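You operate a simulated robot arm through the tools that you are given. There is no shell and no other tool.

Carry out the task below with a simulated robot arm. There is one attempt and no reset: what you move stays moved.

TASK
Couple the yellow hose to the receiver that reads lowest and give it two charges.
Fine: park the yellow coupling in its rest after; blue and red stay on.
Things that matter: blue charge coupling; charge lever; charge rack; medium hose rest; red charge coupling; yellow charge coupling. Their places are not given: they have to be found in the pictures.

The check looks at the end state, three seconds after you hand in, the way a careful person would. Anything else that was tipped, shoved, dropped, spilled or broken makes it a failure.

THE ROBOT
A 6-joint arm with a two-finger gripper, fixed in place. Base frame: the origin is at the foot of the arm, x ahead of it, y to its left, z up; the work surface is at about z = 1060. Lengths are in mm, angles in rad, forces in N, time in s.
Its first joint turns from -2.897 to 2.897 rad. Payload 3.43 kg.
Tool frame: the origin (TCP) lies between the finger pads and is the grasp point; the fingertips stand 20 mm ahead of it; z points along the fingers, y is the line along which they close. Largest opening 190 mm; the body of the gripper starts 248 mm behind the TCP.
Orientation is that of the tool frame in the base frame, as a unit quaternion [w, x, y, z]. With the fingers straight down and closing along the base's y, the tool's x points along the base's -x, its y along +y and its z along -z.

THE INTERFACE
- The arm moves only by the tool apply_moves. Its argument "moves" is a list of rows, each an object of numbers (a shift or turn left out is 0, a gripper value left out holds the last): "x", "y", "z": the shift along the tool's x, y, z in units of 300 mm (1.0 is 300 mm); "ax", "ay", "az": the turn, a rotation vector about the tool's x, y, z in units of 60 degrees (1.0 is 60 degrees); "fingers": the closure in counts, from 0 (fully open) to 255 (shut). In form: [{"x": .., "y": .., "z": .., "ax": .., "ay": .., "az": .., "fingers": ..}, ...]. A call has 1 to 20 rows; each row is the pose to reach, as a shift and turn from the pose commanded when the call began, along the tool's axes at that moment. A call with a number of a shift or a turn outside -1 to 1 is refused whole. A row lasts 0.2 s, in which the tool goes at most 50 mm and 0.15 rad; a call with a longer step from one row to the next is refused whole, and so is a gripper value outside its range. Where a pose cannot be reached the arm comes as near as it can. A force on the tool above 90 N (or 10 N above the force at the start of the call, whichever is more), or a blocked arm, ends the call early, and 0.2 s more pass. The fingers move at their own pace (about 153 mm/s each) and stop on an object; they squeeze with about 44 N. The grip force told is the motor's: it shows also when the fingers shut on nothing. Time passes only in rows, and 0.2 s behind the last, so rows that repeat a pose let the fingers close. The reply holds the time, the measured pose of the TCP, the force on the tool along the base axes, the opening and the grip force, in the units named above and with some noise, with the torque about the TCP (base axes, N m) and any sound that the robot's microphone picked up.
- Cameras (640 x 400 px; columns grow to the right, rows downward): "scene" is fixed at [221.4, 501.2, 1808.2]; the picture's right is [-0.43, -0.90, 0.00], its down [-0.61, 0.29, -0.74] and it looks along [0.66, -0.32, -0.68] (base axes); focal length 223 px, centre (320, 200). "wrist" rides on the gripper at [70, -8, -288] in the tool frame; the picture's right is [0.12, 0.99, 0.00], its down [-0.96, 0.12, -0.25] and it looks along [-0.25, 0.03, 0.97] (tool axes); focal length 261 px, centre (320, 200).
- grab_frame(camera): a new picture of that camera. The clock stands still meanwhile.
- lift_body(by): slides the trunk up (or, below 0, down) by that many mm; the arm rides with it, the base frame stays. It gives what a move gives, with no picture.
- point_at(camera, pixels): for up to 12 pixels [column, row] of the newest picture of that camera ("zoom" is the newest enlarged one), the place [x, y, z] in the base frame of the surface seen there, good to about 2 mm. The clock stands still meanwhile.
- zoom(camera, box): a new picture of the part [left, top, right, bottom] of that camera's present view, enlarged. The clock stands still meanwhile.
- job_done(): hands the job in; it is judged then, once.

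Open the gripper and draw the arm clear of the work before you hand the job in, unless the task says otherwise.

The tools are called after "Call:" as name(argument=value, ...) on one line, values as JSON. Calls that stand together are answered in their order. apply_moves: Moves the arm, as the interface text tells. Its arguments: {"type":"object","properties":{"moves":{"type":"array","items":{"type":"object","properties":{"x":{"type":"number"},"y":{"type":"number"},"z":{"type":"number"},"ax":{"type":"number"},"ay":{"type":"number"},"az":{"type":"number"},"fingers":{"type":"number"}}}}},"required":["moves"]} The other tools are called the same way: lift_body (by) slides the trunk up or down; grab_frame (camera) takes a picture; point_at (camera, pixels) gives the place of the surface under pixels of a picture; zoom (camera, box) takes an enlarged picture of a part of a camera's view; job_done () hands the job in.

At the start:

```text
time_s: 0.0
tool_pos: [635.0, 35.1, 1383.5]
orientation: [0.0, 0.001, 1.0, 0.001]
wrist_force: [0.2, 1.1, -0.5]
ft_torque: [0.03, -0.03, 0.01]
opening: 190.2
gripper_force: 0.1
trunk travel left (down, up): [-225.0, 215.0]
```

scene: 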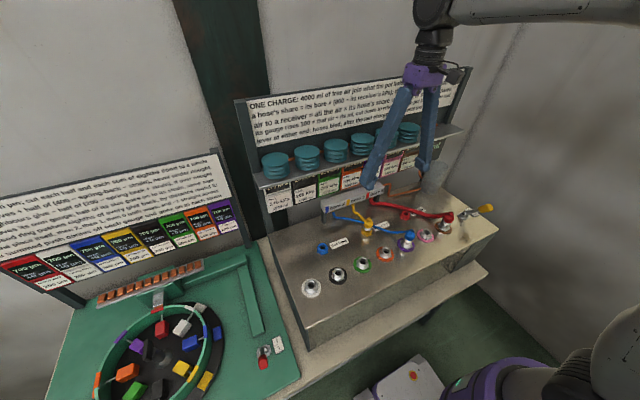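
wrist: 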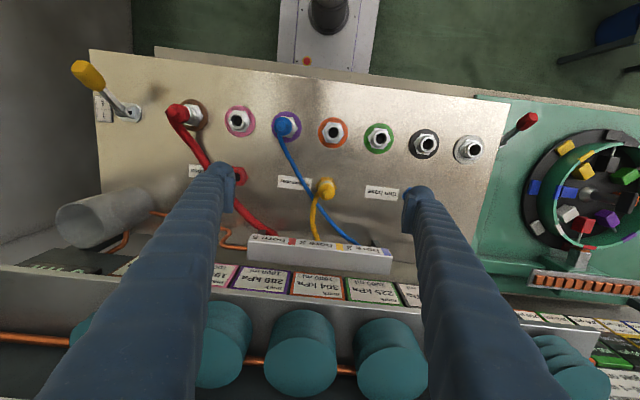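

I start by looking closely at the charge rack: the placards, labels and couplings around scene pixels (240-500, 70-300).

Call:
zoom(camera="scene", box=[240, 70, 470, 215])

Call:
zoom(camera="scene", box=[280, 170, 510, 310])

Call:
zoom(camera="wrist", box=[60, 40, 520, 310])

```text
2.76 times, centred on (355, 142) of scene
```

zoom: 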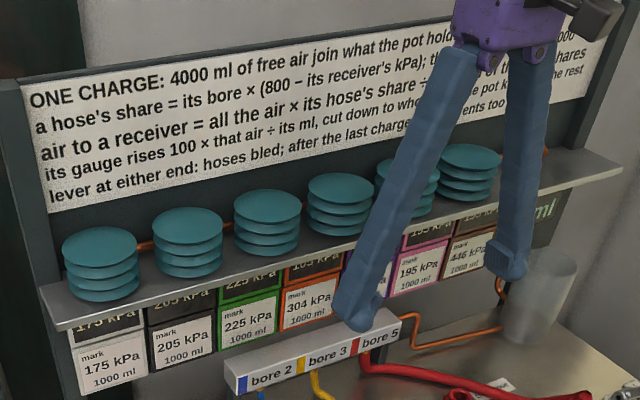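

```text
2.78 times, centred on (395, 240) of scene
```

zoom: 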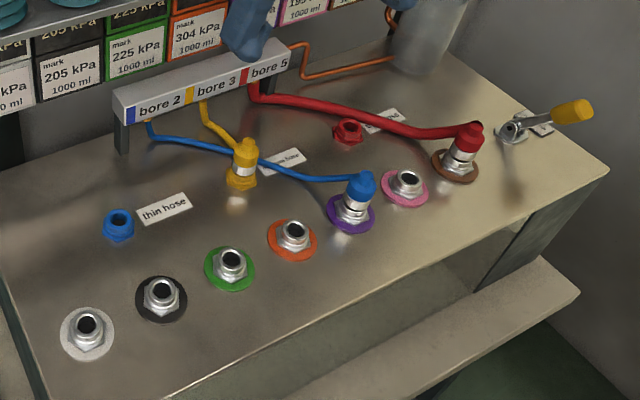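

```text
1.39 times, centred on (290, 175) of wrist
```

zoom: 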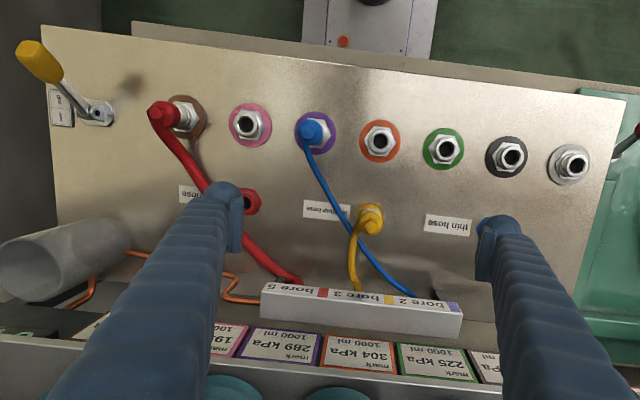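

The gripper hides part of the sign and some labels. I'll draw the arm back toward the base (tool +x) at the present height to clear the view.

Call:
apply_moves(moves=[{"x": 0.15, "fingers": 0}, {"x": 0.3}, {"x": 0.45}, {"x": 0.6}, {"x": 0.75}, {"x": 0.85}])

Call:
grab_frame(camera="scene")

Call:
grab_frame(camera="wrist")

```text
time_s: 1.4
tool_pos: [378.2, 34.4, 1383.9]
orientation: [0.0, 0.0, 1.0, 0.0]
wrist_force: [-0.4, 0.7, -0.1]
ft_torque: [-0.02, -0.03, -0.01]
opening: 190.0
gripper_force: 0.1
trunk travel left (down, up): [-225.0, 215.0]
```

```text
taken
```

scene: 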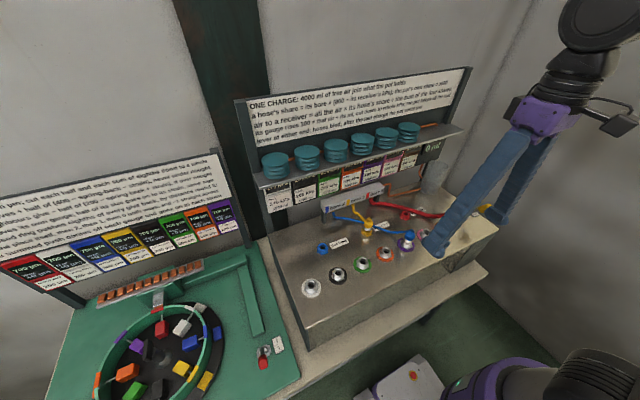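

```text
taken
```

wrist: 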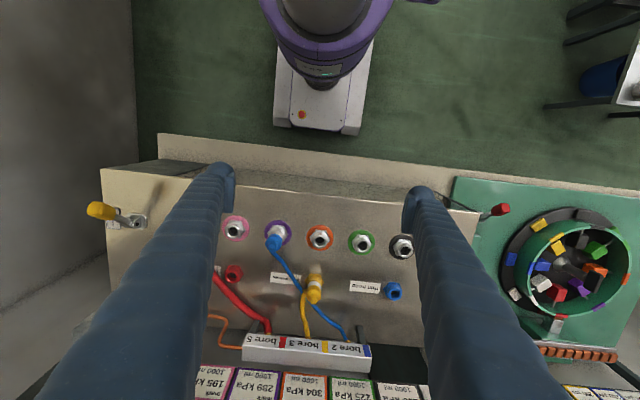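

The sign is clear now; I zoom in on it, and on the gauge cards below the teal receivers.

Call:
zoom(camera="scene", box=[240, 65, 360, 150])

Call:
zoom(camera="scene", box=[355, 60, 475, 140])

Call:
zoom(camera="scene", box=[260, 155, 360, 215])

Call:
zoom(camera="scene", box=[350, 135, 450, 200])

Call:
zoom(camera="scene", box=[300, 180, 500, 300])

```text
4.71 times, centred on (300, 108) of scene
```

zoom: 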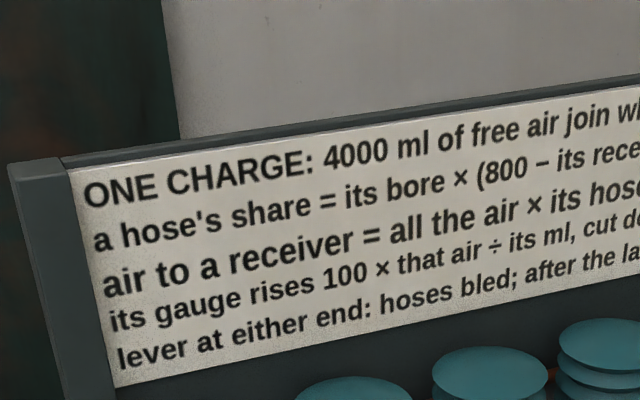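

```text
5.00 times, centred on (415, 100) of scene
```

zoom: 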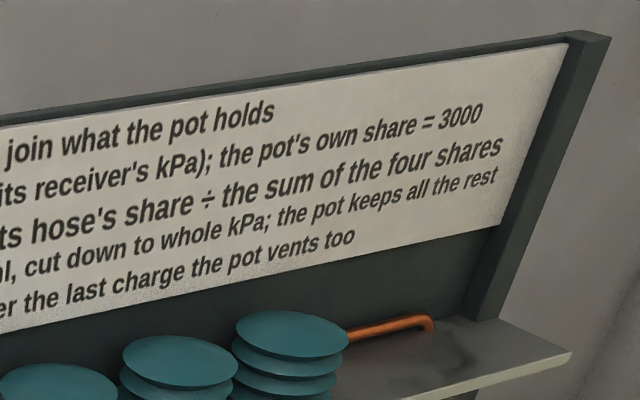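

```text
6.40 times, centred on (310, 185) of scene
```

zoom: 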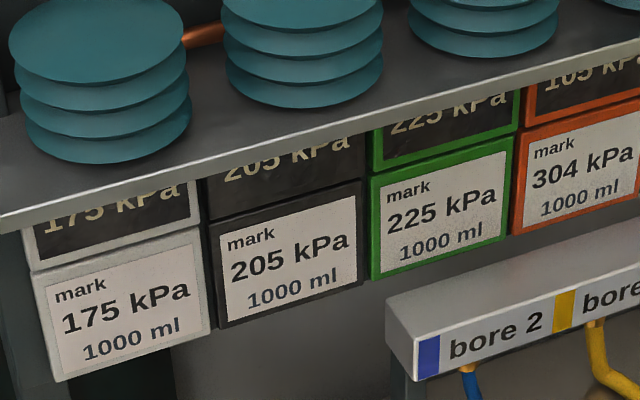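

```text
6.15 times, centred on (400, 168) of scene
```

zoom: 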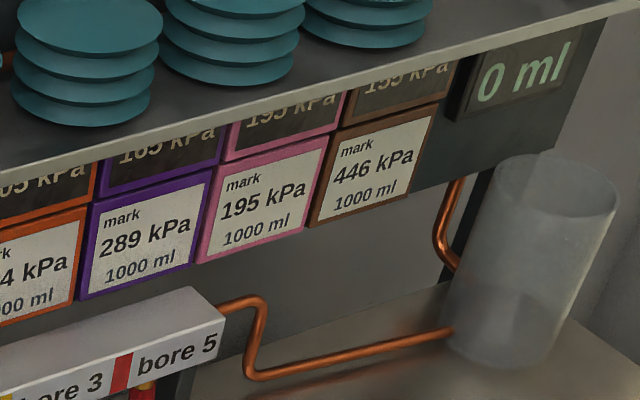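

```text
3.20 times, centred on (400, 240) of scene
```

zoom: 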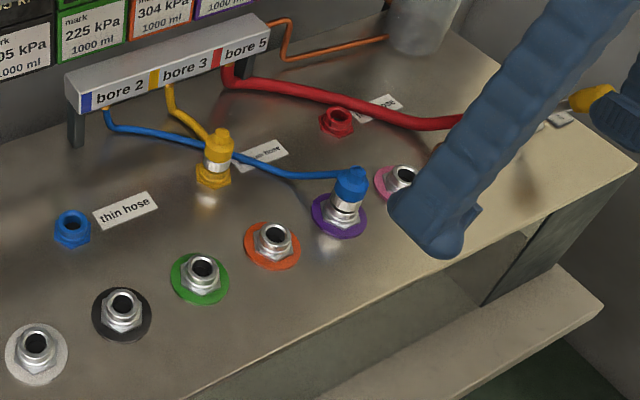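

Gauges (partly hidden by the shelf) look like white 175, black 205, green 225, orange 105, purple 165, pink 195, brown 155; my arithmetic with yellow (bore 3) on orange, blue on purple and red on brown after two charges gives 304/289/446, matching the marks. Next I look at the lever and its labels.

Call:
zoom(camera="wrist", box=[80, 180, 180, 245])

Call:
zoom(camera="wrist", box=[210, 190, 420, 330])

Call:
zoom(camera="wrist", box=[180, 320, 440, 400])

```text
6.15 times, centred on (130, 212) of wrist
```

zoom: 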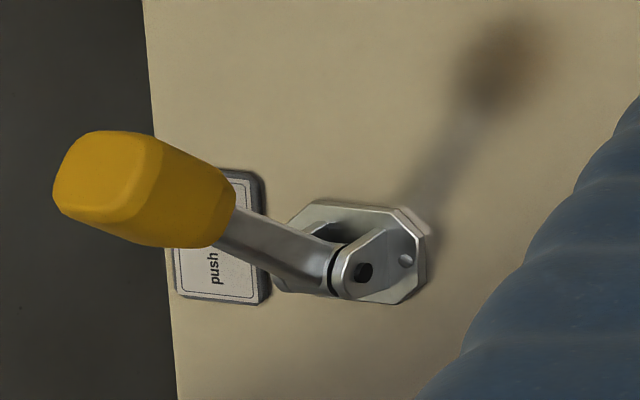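

```text
2.86 times, centred on (315, 260) of wrist
```

zoom: 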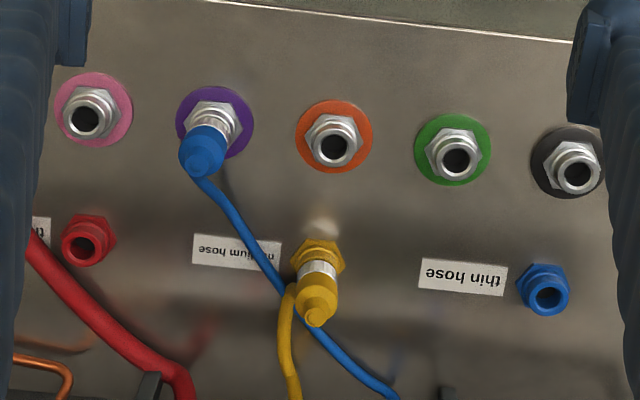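

```text
2.46 times, centred on (310, 360) of wrist
```

zoom: 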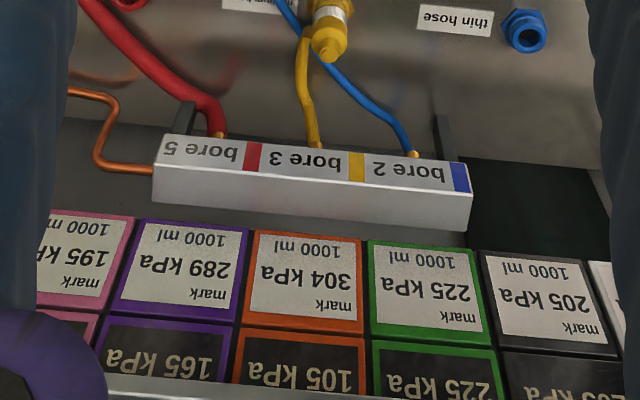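

Orange clearly reads 105 (wrist zoom), the lowest. Now I measure where the key parts are, using the wrist picture.

Call:
point_at(camera="wrist", pixels=[[318, 278], [315, 296], [318, 272], [319, 238], [277, 242], [234, 229], [361, 243], [100, 211], [134, 222], [112, 226], [394, 290], [302, 310]])

Call:
grab_frame(camera="scene")

Call:
point_at(camera="scene", pixels=[[368, 225], [367, 238], [366, 222], [385, 254], [386, 256], [406, 236], [407, 245], [363, 264], [312, 288], [322, 249], [487, 208], [403, 214]])

```text
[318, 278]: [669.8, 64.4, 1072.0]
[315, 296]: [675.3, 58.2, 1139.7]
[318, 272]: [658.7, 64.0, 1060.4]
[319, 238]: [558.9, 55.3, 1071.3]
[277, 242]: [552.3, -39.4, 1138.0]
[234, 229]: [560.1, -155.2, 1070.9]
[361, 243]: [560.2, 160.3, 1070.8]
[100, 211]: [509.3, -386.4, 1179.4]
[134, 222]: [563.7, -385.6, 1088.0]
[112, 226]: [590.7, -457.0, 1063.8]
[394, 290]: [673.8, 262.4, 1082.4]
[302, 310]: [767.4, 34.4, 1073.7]
```

```text
taken
```

scene: 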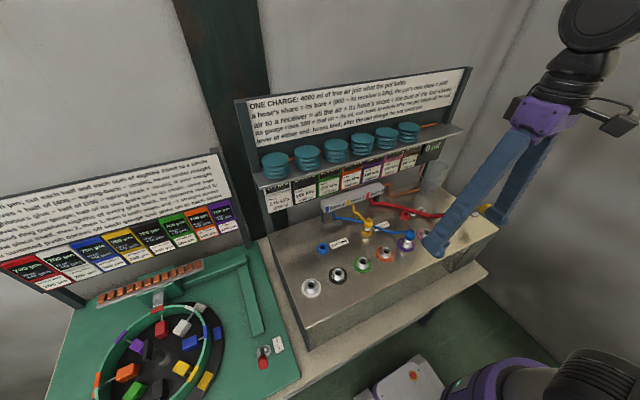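

```text
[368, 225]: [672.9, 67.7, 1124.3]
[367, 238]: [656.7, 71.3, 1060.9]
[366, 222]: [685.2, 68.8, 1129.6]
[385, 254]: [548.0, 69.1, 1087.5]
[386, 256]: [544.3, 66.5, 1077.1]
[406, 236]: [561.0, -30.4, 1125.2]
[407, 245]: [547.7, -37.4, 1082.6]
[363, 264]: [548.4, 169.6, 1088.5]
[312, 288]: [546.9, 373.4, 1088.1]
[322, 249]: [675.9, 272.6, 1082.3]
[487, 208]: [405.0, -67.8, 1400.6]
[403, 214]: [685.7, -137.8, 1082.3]
```

The rack top is at z≈1060, yellow coupling top ≈1140 near (672,62), lever pivot near (563,-385) with knob leaning toward the robot. I move the wrist camera toward the lever to read its labels.

Call:
apply_moves(moves=[{"x": -0.06, "y": -0.12}, {"x": -0.12, "y": -0.24}, {"x": -0.18, "y": -0.36}, {"x": -0.24, "y": -0.48}, {"x": -0.3, "y": -0.6}, {"x": -0.36, "y": -0.72}, {"x": -0.42, "y": -0.84}, {"x": -0.47, "y": -0.95}])

Call:
grab_frame(camera="wrist")

Call:
grab_frame(camera="scene")

```text
time_s: 3.2
tool_pos: [520.9, -252.9, 1383.8]
orientation: [-0.001, 0.001, 1.0, 0.0]
wrist_force: [0.7, 0.1, -0.5]
ft_torque: [0.02, 0.09, -0.03]
opening: 189.9
gripper_force: 0.0
trunk travel left (down, up): [-225.0, 215.0]
```

```text
taken
```

wrist: 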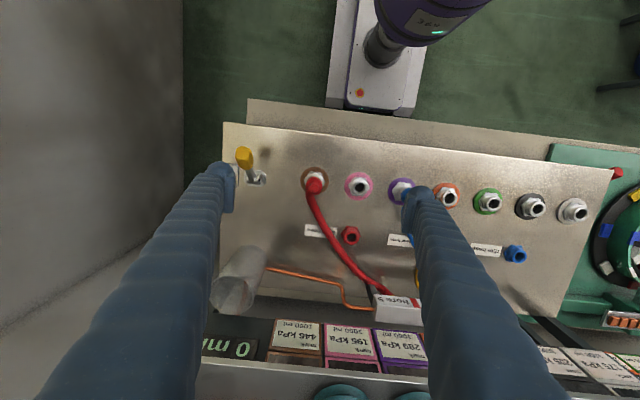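

```text
taken
```

scene: 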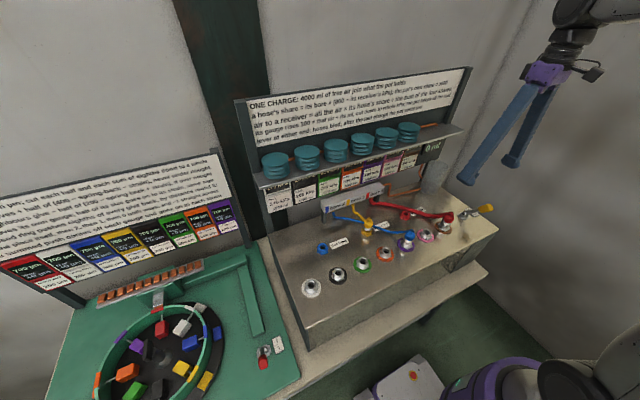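

Now the lever is visible in both views (wrist (248,165), scene (485,210)); I zoom on it and its labels in both.

Call:
zoom(camera="wrist", box=[216, 130, 296, 210])

Call:
zoom(camera="scene", box=[425, 185, 515, 250])

Call:
zoom(camera="scene", box=[340, 185, 440, 270])

Call:
zoom(camera="scene", box=[330, 130, 450, 210])

```text
5.00 times, centred on (256, 170) of wrist
```

zoom: 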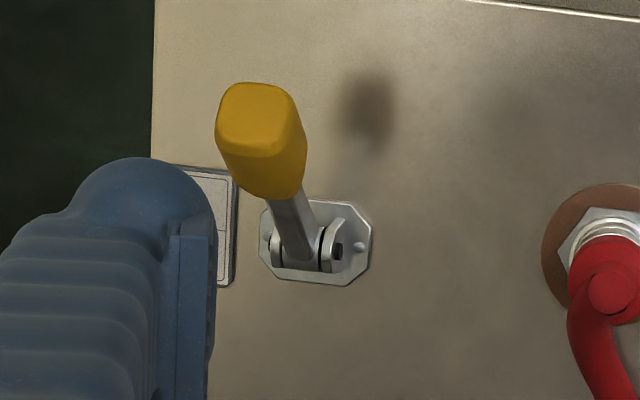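

```text
6.15 times, centred on (470, 218) of scene
```

zoom: 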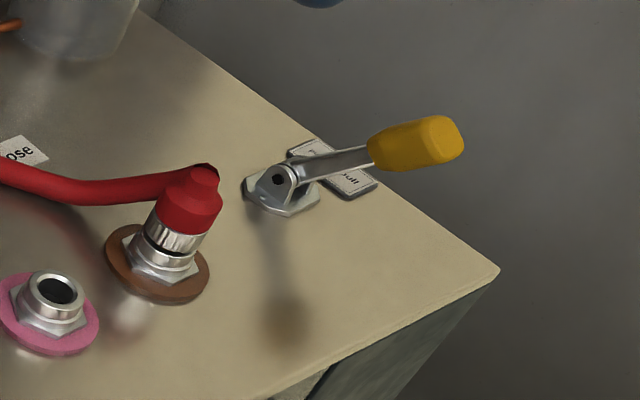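

```text
4.71 times, centred on (390, 228) of scene
```

zoom: 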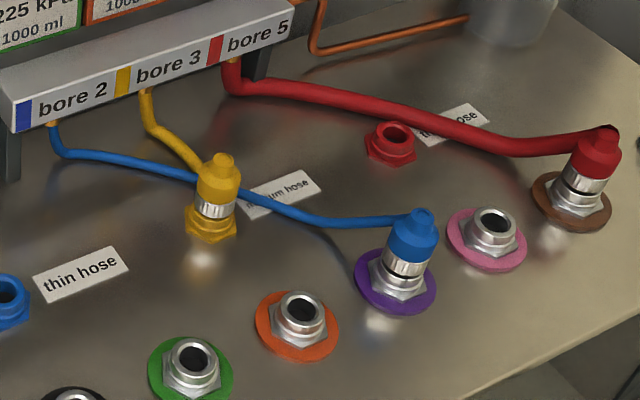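

```text
5.00 times, centred on (390, 170) of scene
```

zoom: 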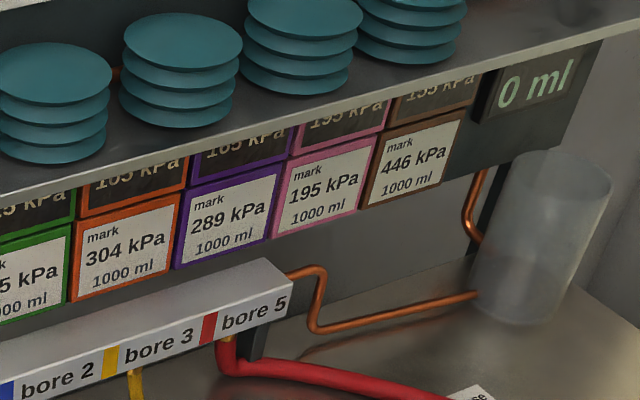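

The label beside the lever reads "push"/"pull"-like words in two cells but the left finger covers part of it. I close the fingers to clear the line of sight and look again.

Call:
apply_moves(moves=[{"fingers": 255}, {"fingers": 255}, {"fingers": 255}, {"fingers": 255}])

Call:
zoom(camera="wrist", box=[215, 130, 295, 200])

Call:
zoom(camera="wrist", box=[225, 160, 265, 190])

Call:
zoom(camera="scene", box=[460, 200, 490, 222])

```text
time_s: 4.2
tool_pos: [521.0, -250.9, 1384.3]
orientation: [0.0, 0.001, 1.0, 0.0]
wrist_force: [-0.6, -0.3, -0.2]
ft_torque: [-0.03, -0.01, 0.0]
opening: 0.1
gripper_force: 34.4
trunk travel left (down, up): [-225.0, 215.0]
```

```text
5.71 times, centred on (255, 165) of wrist
```

zoom: 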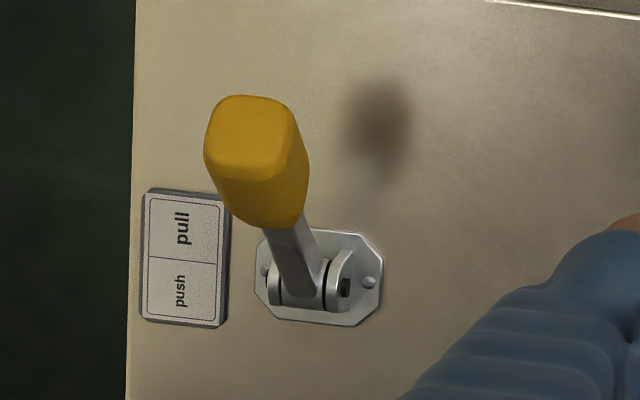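

```text
13.33 times, centred on (245, 175) of wrist
```

zoom: 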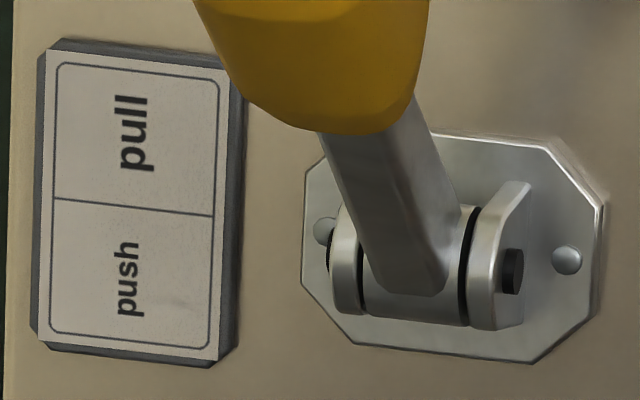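

```text
16.00 times, centred on (475, 211) of scene
```

zoom: 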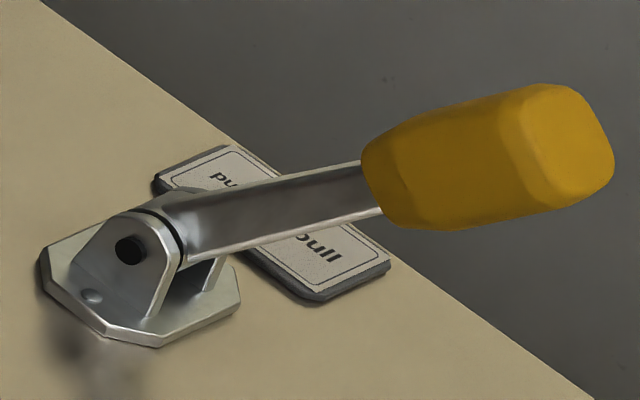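

The label shows "pull" at the near (robot) end and "push" at the far end; the lever now sits at the pull end. Next I move the wrist camera above the yellow coupling and the orange receiver to measure them, opening the fingers again.

Call:
apply_moves(moves=[{"y": 0.14, "fingers": 0}, {"y": 0.28}, {"y": 0.42}, {"y": 0.56}, {"y": 0.7}, {"y": 0.84}, {"y": 0.98}, {"y": 0.98, "z": 0.1}, {"y": 0.98, "z": 0.2}])

Call:
grab_frame(camera="wrist")

Call:
zoom(camera="wrist", box=[230, 120, 430, 250])

```text
time_s: 6.2
tool_pos: [520.4, 43.8, 1324.8]
orientation: [-0.001, 0.0, 1.0, 0.0]
wrist_force: [0.5, -0.6, -0.5]
ft_torque: [0.12, 0.06, 0.02]
opening: 189.7
gripper_force: 0.2
trunk travel left (down, up): [-225.0, 215.0]
```

```text
taken
```

wrist: 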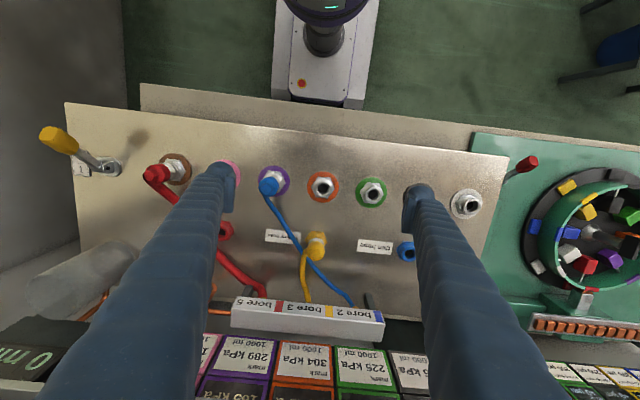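

```text
3.08 times, centred on (330, 185) of wrist
```

zoom: 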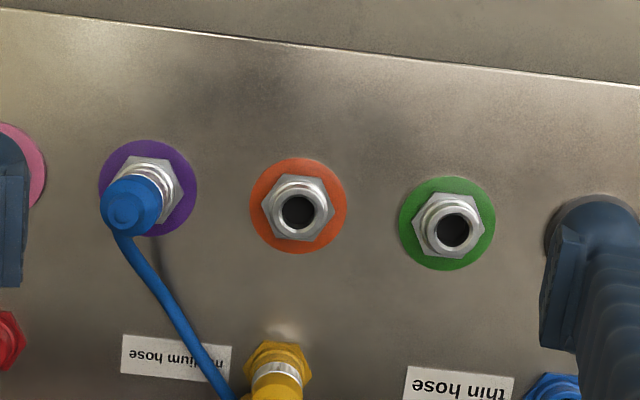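

The orange receiver is seen clearly (zoom ~(298,210)); I measure its disc edges and its collar rim, plus the green one for comparison.

Call:
point_at(camera="zoom", pixels=[[253, 206], [345, 206], [298, 161], [298, 251], [277, 212], [321, 212], [299, 190], [299, 234], [299, 212], [433, 230], [477, 230], [455, 230]])

Call:
zoom(camera="wrist", box=[250, 200, 380, 310])

```text
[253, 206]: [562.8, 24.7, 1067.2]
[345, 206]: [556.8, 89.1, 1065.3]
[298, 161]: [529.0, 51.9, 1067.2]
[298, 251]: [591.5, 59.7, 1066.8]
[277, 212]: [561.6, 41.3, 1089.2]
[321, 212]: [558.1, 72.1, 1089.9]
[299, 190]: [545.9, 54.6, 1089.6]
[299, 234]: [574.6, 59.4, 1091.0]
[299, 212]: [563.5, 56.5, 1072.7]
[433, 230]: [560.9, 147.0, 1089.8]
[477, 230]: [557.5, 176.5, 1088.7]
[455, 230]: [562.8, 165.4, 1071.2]
```

```text
3.64 times, centred on (315, 255) of wrist
```

zoom: 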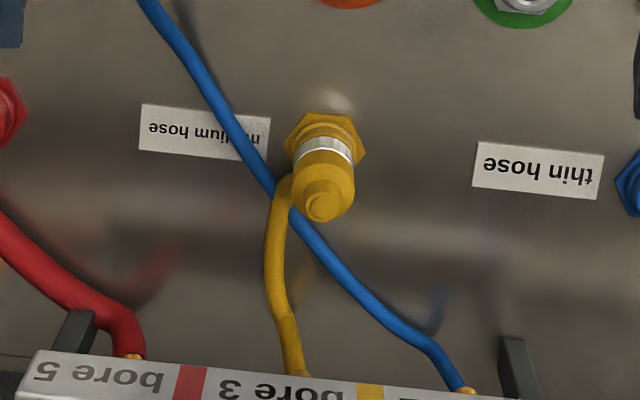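

Orange receiver: centre ≈(560,57), rim z≈1090. Now I measure the yellow coupling (zoom (325,120–215)), its hose and the blue hose passing beside it.

Call:
point_at(camera="zoom", pixels=[[302, 185], [345, 185], [325, 175], [319, 207], [325, 150], [301, 150], [352, 150], [288, 190], [280, 230], [262, 175], [303, 228], [240, 140]])

Call:
zoom(camera="scene", box=[345, 195, 395, 250])

```text
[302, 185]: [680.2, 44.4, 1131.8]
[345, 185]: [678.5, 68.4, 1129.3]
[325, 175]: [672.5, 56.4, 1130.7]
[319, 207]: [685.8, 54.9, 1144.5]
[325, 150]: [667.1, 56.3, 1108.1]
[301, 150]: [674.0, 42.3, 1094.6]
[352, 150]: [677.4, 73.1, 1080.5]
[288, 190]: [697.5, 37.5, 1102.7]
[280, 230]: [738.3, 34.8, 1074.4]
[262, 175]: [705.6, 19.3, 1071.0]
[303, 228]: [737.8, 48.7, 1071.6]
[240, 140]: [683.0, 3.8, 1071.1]
```

```text
7.27 times, centred on (370, 222) of scene
```

zoom: 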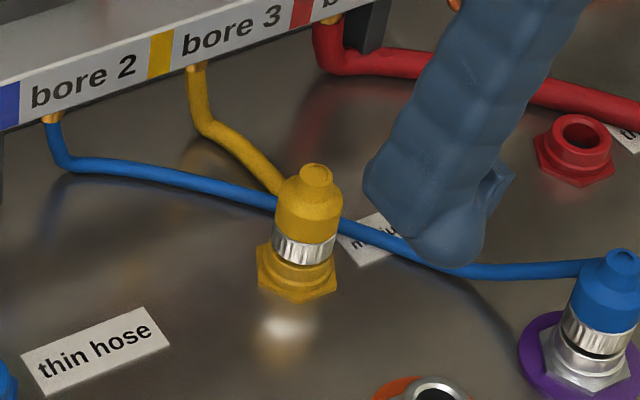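

The yellow body spans y≈44–68 near x≈684, top z≈1145, and its hose leaves on the −y/+x side; the blue hose lies on the deck ~50 mm away. I move the camera closer to see how the yellow hose attaches.

Call:
apply_moves(moves=[{"x": -0.12, "y": 0.04}, {"x": -0.24, "y": 0.04}, {"x": -0.36, "y": 0.04}, {"x": -0.38, "y": 0.04, "z": 0.1}, {"x": -0.38, "y": 0.04, "z": 0.2}])

Call:
grab_frame(camera="wrist")

Call:
zoom(camera="wrist", box=[260, 130, 400, 240])

```text
time_s: 7.4
tool_pos: [635.9, 55.0, 1264.6]
orientation: [0.0, 0.0, 1.0, 0.0]
wrist_force: [0.0, -0.4, 0.6]
ft_torque: [-0.02, -0.01, -0.01]
opening: 190.1
gripper_force: 0.1
trunk travel left (down, up): [-225.0, 215.0]
```

```text
taken
```

wrist: 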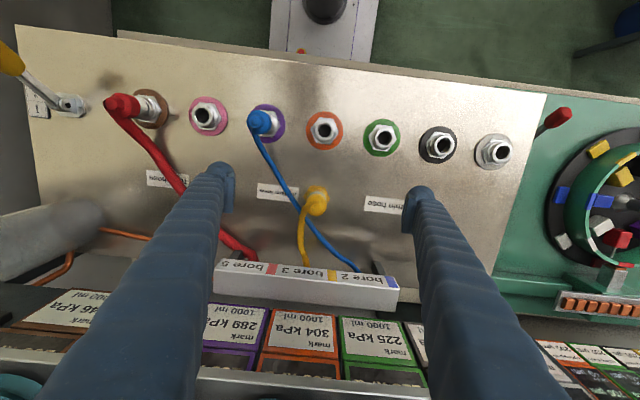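

```text
3.64 times, centred on (330, 185) of wrist
```

zoom: 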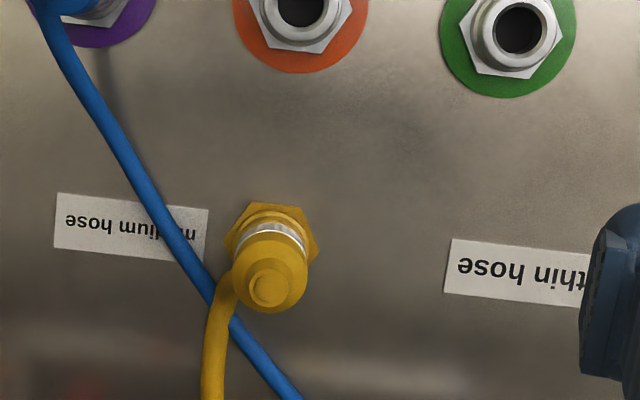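

From above, the nub is at zoom (268,286) with the hose leaving at (225,295) going down-left. I measure the nub, shoulder edges, hose and the manifold.

Call:
point_at(camera="zoom", pixels=[[268, 288], [250, 270], [306, 270], [278, 252], [268, 306], [228, 285], [222, 305], [214, 335], [210, 375], [245, 207], [297, 207], [197, 275]])

Call:
point_at(camera="wrist", pixels=[[310, 270], [310, 290], [310, 315], [300, 365], [220, 240], [335, 262]])

```text
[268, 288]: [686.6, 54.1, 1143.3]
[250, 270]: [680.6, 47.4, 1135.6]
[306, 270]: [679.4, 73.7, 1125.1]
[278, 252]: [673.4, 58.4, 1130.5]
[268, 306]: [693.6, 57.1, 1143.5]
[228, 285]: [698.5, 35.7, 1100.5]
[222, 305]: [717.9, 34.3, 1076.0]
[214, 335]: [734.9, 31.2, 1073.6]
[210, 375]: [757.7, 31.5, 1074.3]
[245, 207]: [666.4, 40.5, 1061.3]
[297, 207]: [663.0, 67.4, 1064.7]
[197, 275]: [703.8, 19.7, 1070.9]
```

```text
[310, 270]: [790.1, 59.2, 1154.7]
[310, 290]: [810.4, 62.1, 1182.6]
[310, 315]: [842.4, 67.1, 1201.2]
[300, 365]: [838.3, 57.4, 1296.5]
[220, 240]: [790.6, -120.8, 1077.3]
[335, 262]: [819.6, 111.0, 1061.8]
```

Coupling axis is near (687,56), with the hose leaving toward about −60° (the −y/+x side), so I plan to close the fingers across roughly the +30° axis. First I check clearance to the manifold, gauge boards and shelf edge.

Call:
grab_frame(camera="scene")

Call:
point_at(camera="scene", pixels=[[262, 188], [300, 179], [340, 167], [462, 132], [330, 205], [345, 190], [355, 198], [385, 185], [345, 150], [300, 155], [338, 178], [295, 195]])

```text
taken
```

scene: 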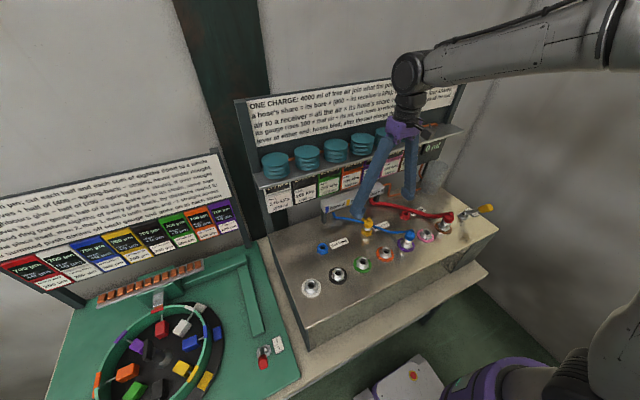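

```text
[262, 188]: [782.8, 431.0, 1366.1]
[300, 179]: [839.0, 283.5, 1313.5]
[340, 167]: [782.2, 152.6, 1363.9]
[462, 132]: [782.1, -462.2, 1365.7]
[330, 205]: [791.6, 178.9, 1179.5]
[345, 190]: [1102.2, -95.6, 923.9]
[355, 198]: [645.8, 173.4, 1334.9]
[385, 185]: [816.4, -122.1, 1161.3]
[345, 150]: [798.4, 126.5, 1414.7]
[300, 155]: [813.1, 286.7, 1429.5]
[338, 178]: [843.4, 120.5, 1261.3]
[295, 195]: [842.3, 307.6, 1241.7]
```

Shelf front edge is at x≈782, z≈1365, so I'll use a 45° closing axis (body stays under x≈772) and grasp at TCP z≈1120. I narrow the fingers to ~70 mm, turn 45° and go above the coupling at z≈1264.

Call:
apply_moves(moves=[{"fingers": 161}, {"fingers": 161}, {"x": -0.03, "az": 0.125}, {"x": -0.06, "az": 0.25}, {"x": -0.09, "az": 0.375}, {"x": -0.12, "az": 0.5}, {"x": -0.15, "az": 0.625}, {"x": -0.17, "y": 0.005, "az": 0.75}, {"x": -0.17, "y": 0.005, "az": 0.75}])

Call:
grab_frame(camera="wrist")

Call:
grab_frame(camera="scene")

```text
time_s: 9.4
tool_pos: [686.8, 58.1, 1263.7]
orientation: [0.0, 0.384, 0.924, 0.0]
wrist_force: [0.5, -0.7, 0.4]
ft_torque: [-0.03, 0.01, -0.01]
opening: 70.0
gripper_force: 0.1
trunk travel left (down, up): [-225.0, 215.0]
```

```text
taken
```

wrist: 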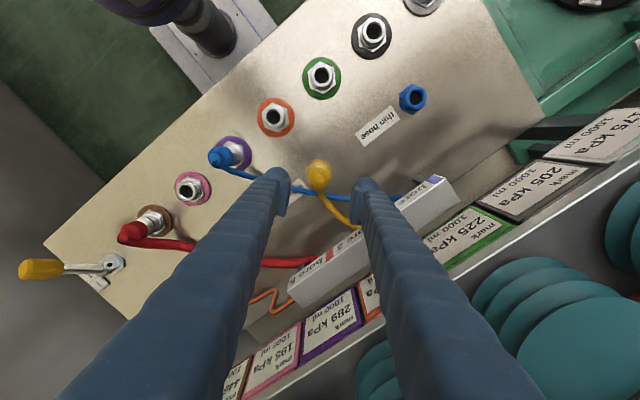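

```text
taken
```

scene: 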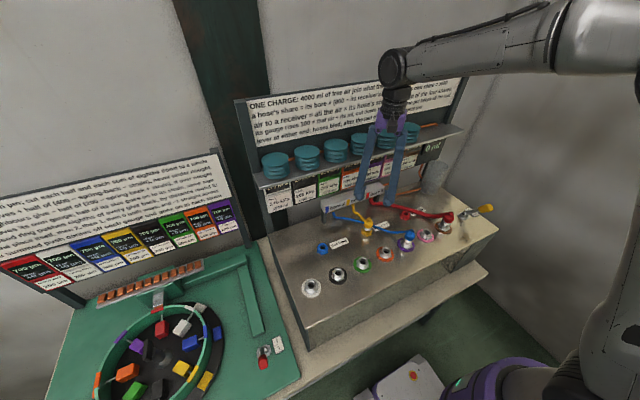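

The coupling appears between the fingers at wrist (318,172). I zoom to measure its centre precisely against the tool axis.

Call:
zoom(camera="wrist", box=[280, 140, 370, 230])

```text
4.44 times, centred on (325, 185) of wrist
```

zoom: 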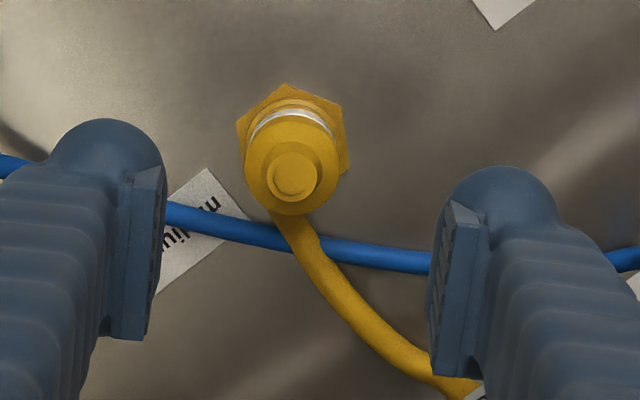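

The nub centre projects to wrist ≈(319,179), exactly where the tool axis should fall at z≈1144, so I'm centred. I check hose heights near the right finger before descending.

Call:
point_at(camera="zoom", pixels=[[293, 178], [250, 165], [337, 165], [290, 145], [295, 222], [312, 255], [335, 295], [385, 345], [430, 375], [300, 240], [262, 122], [325, 122]])

```text
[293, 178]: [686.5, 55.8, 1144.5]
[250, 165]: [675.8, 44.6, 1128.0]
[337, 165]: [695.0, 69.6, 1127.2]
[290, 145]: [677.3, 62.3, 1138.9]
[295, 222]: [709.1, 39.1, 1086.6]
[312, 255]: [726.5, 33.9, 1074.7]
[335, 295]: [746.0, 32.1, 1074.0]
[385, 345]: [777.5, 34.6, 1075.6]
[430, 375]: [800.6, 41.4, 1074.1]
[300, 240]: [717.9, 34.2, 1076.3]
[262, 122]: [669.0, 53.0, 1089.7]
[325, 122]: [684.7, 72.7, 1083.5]
```

Body edges at z≈1128 give centre (685.5,57) and diameter ≈31 mm; the hose is low beyond the fingers. I descend to TCP z≈1119 with fingers still at 70 mm.

Call:
apply_moves(moves=[{"z": 0.1}, {"z": 0.2}, {"z": 0.3}, {"z": 0.4}, {"z": 0.45}, {"z": 0.482}, {"z": 0.482}])

Call:
grab_frame(camera="wrist")

Call:
zoom(camera="scene", box=[320, 90, 440, 260])

```text
time_s: 11.0
tool_pos: [686.8, 57.0, 1119.9]
orientation: [0.0, 0.382, 0.924, 0.0]
wrist_force: [1.5, -0.2, 0.4]
ft_torque: [-0.05, 0.0, 0.0]
opening: 70.0
gripper_force: 0.1
trunk travel left (down, up): [-225.0, 215.0]
```

```text
taken
```

wrist: 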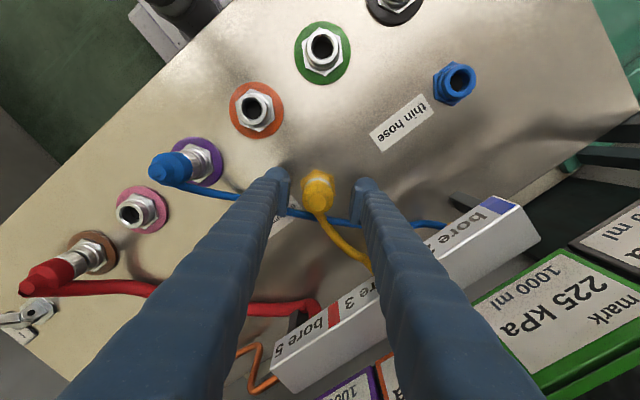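

```text
2.35 times, centred on (380, 175) of scene
```

zoom: 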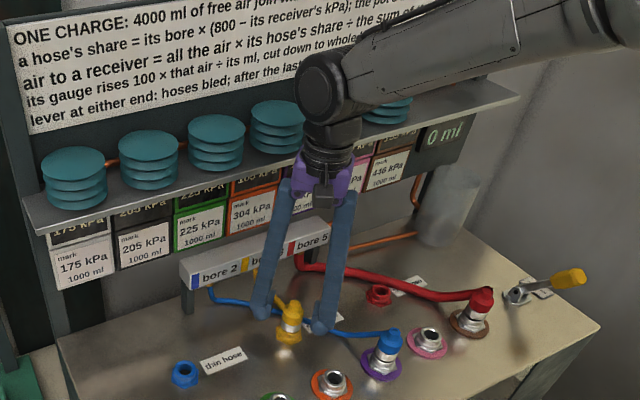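

The coupling sits between the pads (wrist (318,188)), no contact force. I close the fingers on the body.

Call:
apply_moves(moves=[{"fingers": 255}, {"fingers": 255}, {"fingers": 255}, {"fingers": 255}])

Call:
zoom(camera="wrist", box=[260, 130, 380, 240])

```text
time_s: 12.0
tool_pos: [686.4, 57.5, 1121.3]
orientation: [0.0, 0.383, 0.924, 0.0]
wrist_force: [0.1, 0.3, 0.5]
ft_torque: [0.0, -0.01, -0.04]
opening: 32.0
gripper_force: 44.9
trunk travel left (down, up): [-225.0, 215.0]
```

```text
3.64 times, centred on (320, 185) of wrist
```

zoom: 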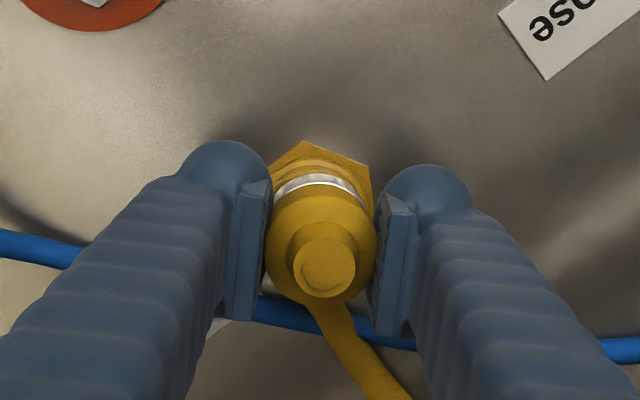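

The grip holds at 32 mm with almost no side force. I pull up gently and watch the force.

Call:
apply_moves(moves=[{"z": -0.02}, {"z": -0.04}, {"z": -0.06}, {"z": -0.08}, {"z": -0.1}])

Call:
zoom(camera="scene", box=[320, 160, 440, 260])

```text
time_s: 13.2
tool_pos: [687.1, 56.4, 1149.6]
orientation: [0.0, 0.383, 0.924, 0.001]
wrist_force: [0.4, -0.3, -1.5]
ft_torque: [0.01, -0.02, 0.01]
opening: 32.0
gripper_force: 44.5
trunk travel left (down, up): [-225.0, 215.0]
```

```text
4.00 times, centred on (380, 210) of scene
```

zoom: 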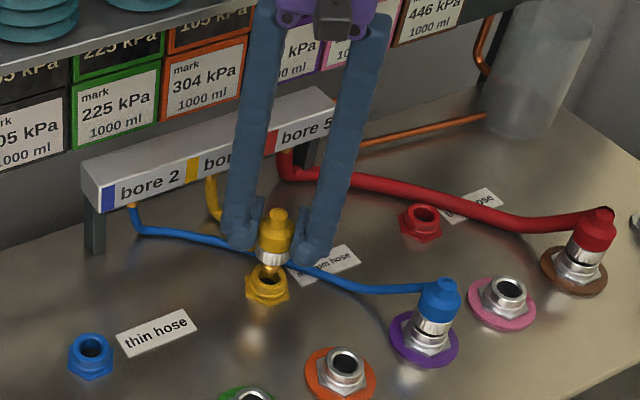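

The coupling came free easily (about 1.5 N). I lift another 40 mm and move back toward the robot, then measure the now-empty rest's centre.

Call:
apply_moves(moves=[{"z": -0.07}, {"z": -0.14}, {"z": -0.14}])

Call:
grab_frame(camera="wrist")

Call:
zoom(camera="scene", box=[340, 190, 400, 260])

```text
time_s: 14.0
tool_pos: [686.3, 57.8, 1191.8]
orientation: [-0.001, 0.383, 0.924, 0.0]
wrist_force: [-0.1, -0.7, -2.3]
ft_torque: [0.0, 0.01, 0.01]
opening: 32.0
gripper_force: 44.0
trunk travel left (down, up): [-225.0, 215.0]
```

```text
taken
```

wrist: 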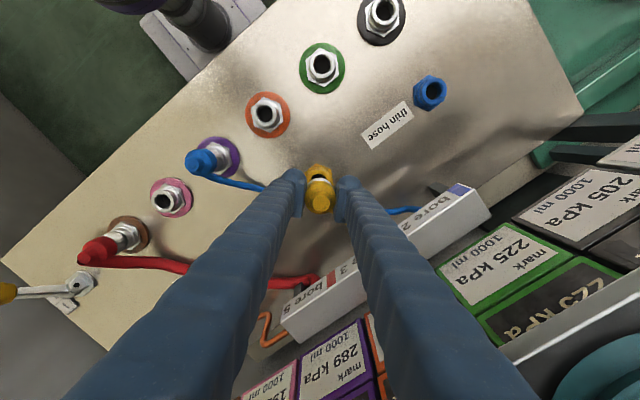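

```text
5.71 times, centred on (370, 225) of scene
```

zoom: 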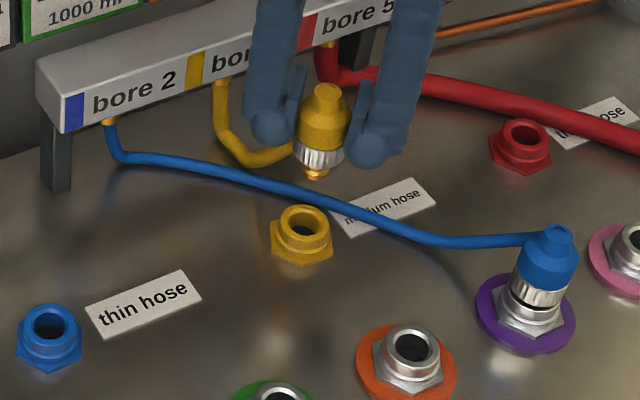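

The empty yellow rest is visible at zoom (303,225). I measure its rim and the coupling's bottom nozzle.

Call:
point_at(camera="zoom", pixels=[[281, 218], [329, 222], [306, 206], [302, 239], [304, 225], [316, 176], [322, 162], [327, 88], [389, 345], [439, 348], [415, 325], [412, 370]])

```text
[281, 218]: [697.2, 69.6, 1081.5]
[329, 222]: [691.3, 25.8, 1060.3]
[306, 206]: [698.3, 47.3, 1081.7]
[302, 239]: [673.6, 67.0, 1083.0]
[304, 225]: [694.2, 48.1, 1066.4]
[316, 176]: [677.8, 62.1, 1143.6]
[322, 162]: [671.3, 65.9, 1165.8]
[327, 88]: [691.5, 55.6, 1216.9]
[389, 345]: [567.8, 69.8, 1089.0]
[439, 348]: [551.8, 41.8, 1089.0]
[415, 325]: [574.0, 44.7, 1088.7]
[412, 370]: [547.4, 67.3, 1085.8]
```

Rest centre ≈(686,57), receiver orange ≈(560.3,56.7), so the coupling is well centred in the grip. I carry it at this height to above the orange receiver.

Call:
apply_moves(moves=[{"x": 0.06, "y": -0.06}, {"x": 0.12, "y": -0.12}, {"x": 0.18, "y": -0.18}, {"x": 0.24, "y": -0.24}, {"x": 0.2958, "y": -0.2976}, {"x": 0.2958, "y": -0.2976}])

Call:
grab_frame(camera="wrist")

Call:
zoom(camera="scene", box=[340, 190, 440, 280])

Call:
zoom(camera="wrist", box=[260, 120, 380, 230])

```text
time_s: 15.4
tool_pos: [559.8, 54.7, 1192.4]
orientation: [0.0, 0.383, 0.924, 0.001]
wrist_force: [0.9, 0.3, -0.1]
ft_torque: [0.02, 0.01, 0.04]
opening: 32.0
gripper_force: 43.9
trunk travel left (down, up): [-225.0, 215.0]
```

```text
taken
```

wrist: 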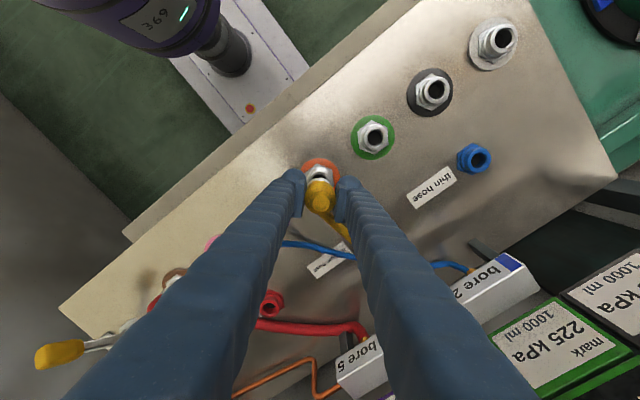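

```text
4.44 times, centred on (390, 235) of scene
```

zoom: 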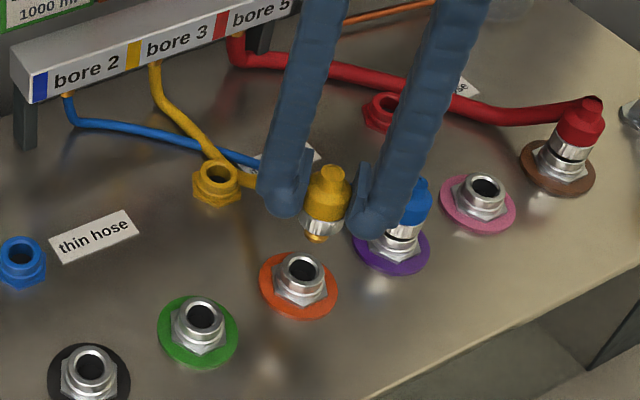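

```text
3.64 times, centred on (320, 175) of wrist
```

zoom: 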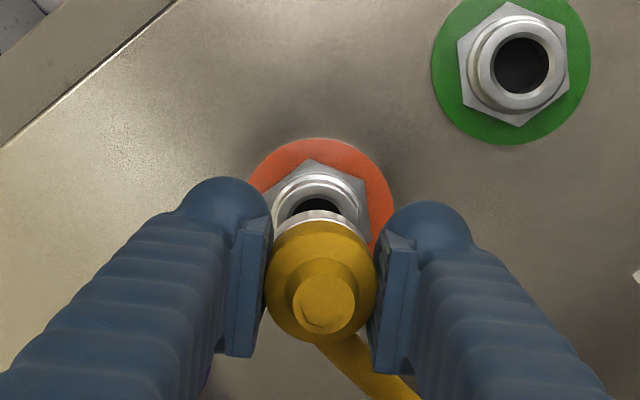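

The orange disc's centre projects to wrist ≈(320.6,177.7), matching the tool axis, so alignment is within about 1 mm. I lower to z≈1150 (nozzle just above the rim) and check from the scene side.

Call:
apply_moves(moves=[{"z": 0.05}, {"z": 0.1}, {"z": 0.135}, {"z": 0.135}])

Call:
zoom(camera="scene", box=[350, 215, 420, 275])

Call:
zoom(camera="wrist", box=[260, 120, 380, 230])

```text
time_s: 16.4
tool_pos: [560.1, 55.8, 1151.4]
orientation: [0.0, 0.383, 0.924, 0.001]
wrist_force: [-0.3, 0.0, -1.2]
ft_torque: [0.0, 0.02, 0.0]
opening: 31.8
gripper_force: 44.1
trunk travel left (down, up): [-225.0, 215.0]
```

```text
6.67 times, centred on (385, 245) of scene
```

zoom: 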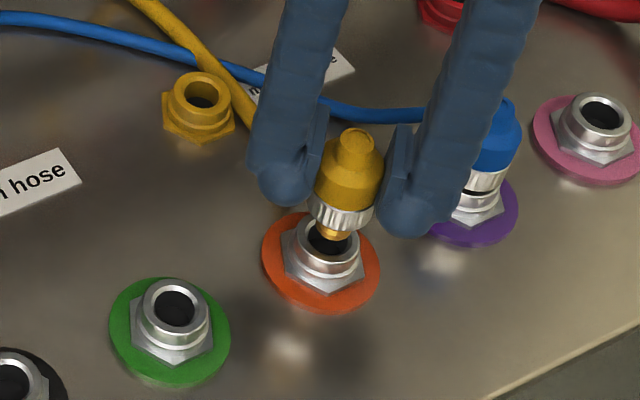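

```text
3.64 times, centred on (320, 175) of wrist
```

zoom: 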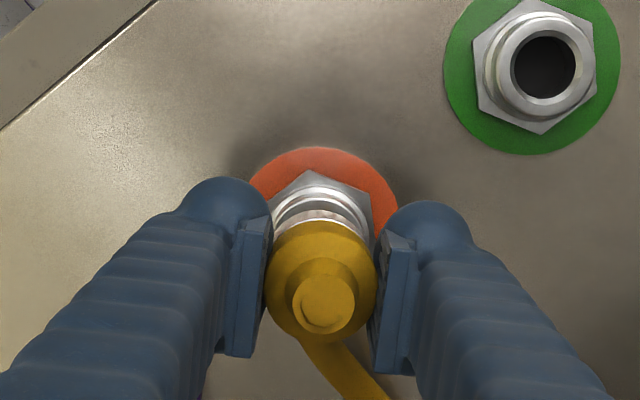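

The nozzle hangs right over the orange collar's hole in both views. I lower slowly, a few mm per step, watching force.

Call:
apply_moves(moves=[{"z": 0.02}, {"z": 0.04}, {"z": 0.055}, {"z": 0.07}, {"z": 0.08}, {"z": 0.09}, {"z": 0.1}])

Call:
zoom(camera="scene", box=[350, 215, 420, 275])

```text
time_s: 18.0
tool_pos: [559.7, 55.6, 1124.1]
orientation: [0.002, 0.383, 0.924, 0.001]
wrist_force: [-1.1, -1.4, 39.4]
ft_torque: [-0.14, 0.06, -0.01]
opening: 32.4
gripper_force: 43.8
trunk travel left (down, up): [-225.0, 215.0]
```

```text
6.67 times, centred on (385, 245) of scene
```

zoom: 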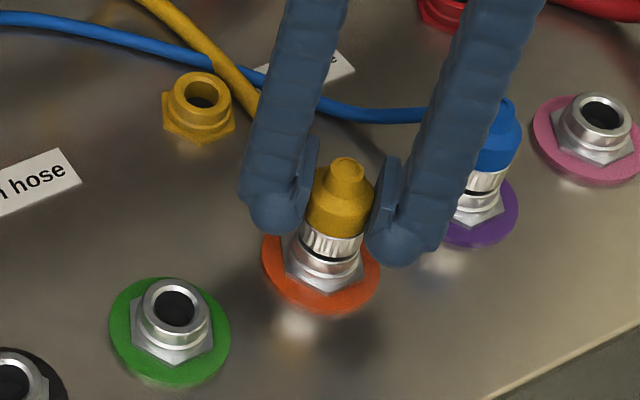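

Upward reaction is 39 N at z≈1124, no click reported yet. I compare seating height of yellow with the seated blue and red couplings.

Call:
zoom(camera="scene", box=[370, 220, 420, 265])

Call:
point_at(camera="zoom", pixels=[[275, 145], [275, 155], [495, 70], [495, 80]])

Call:
zoom(camera="scene", box=[395, 195, 465, 255])

```text
8.89 times, centred on (395, 242) of scene
```

zoom: 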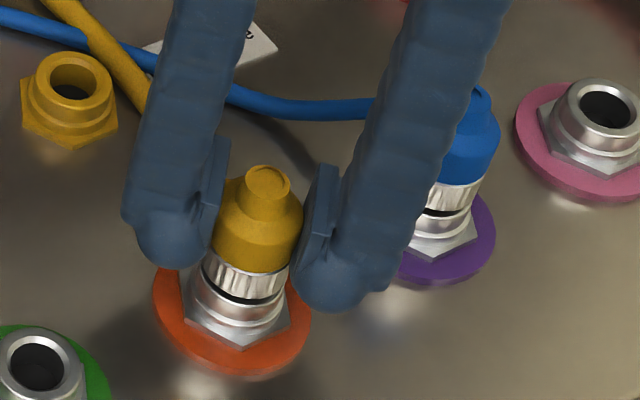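

```text
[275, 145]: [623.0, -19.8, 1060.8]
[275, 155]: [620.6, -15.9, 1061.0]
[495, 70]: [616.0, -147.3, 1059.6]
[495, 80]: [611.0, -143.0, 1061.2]
```

```text
6.67 times, centred on (430, 225) of scene
```

zoom: 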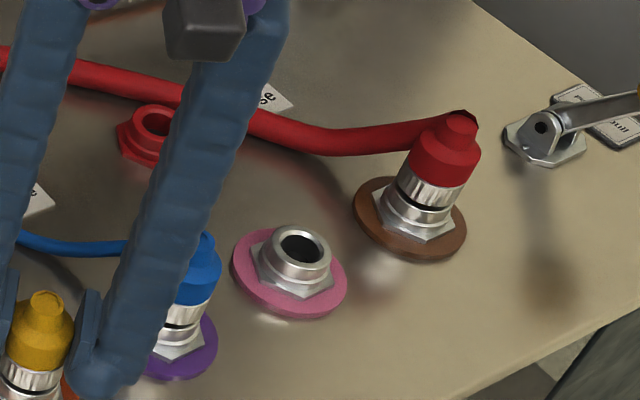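

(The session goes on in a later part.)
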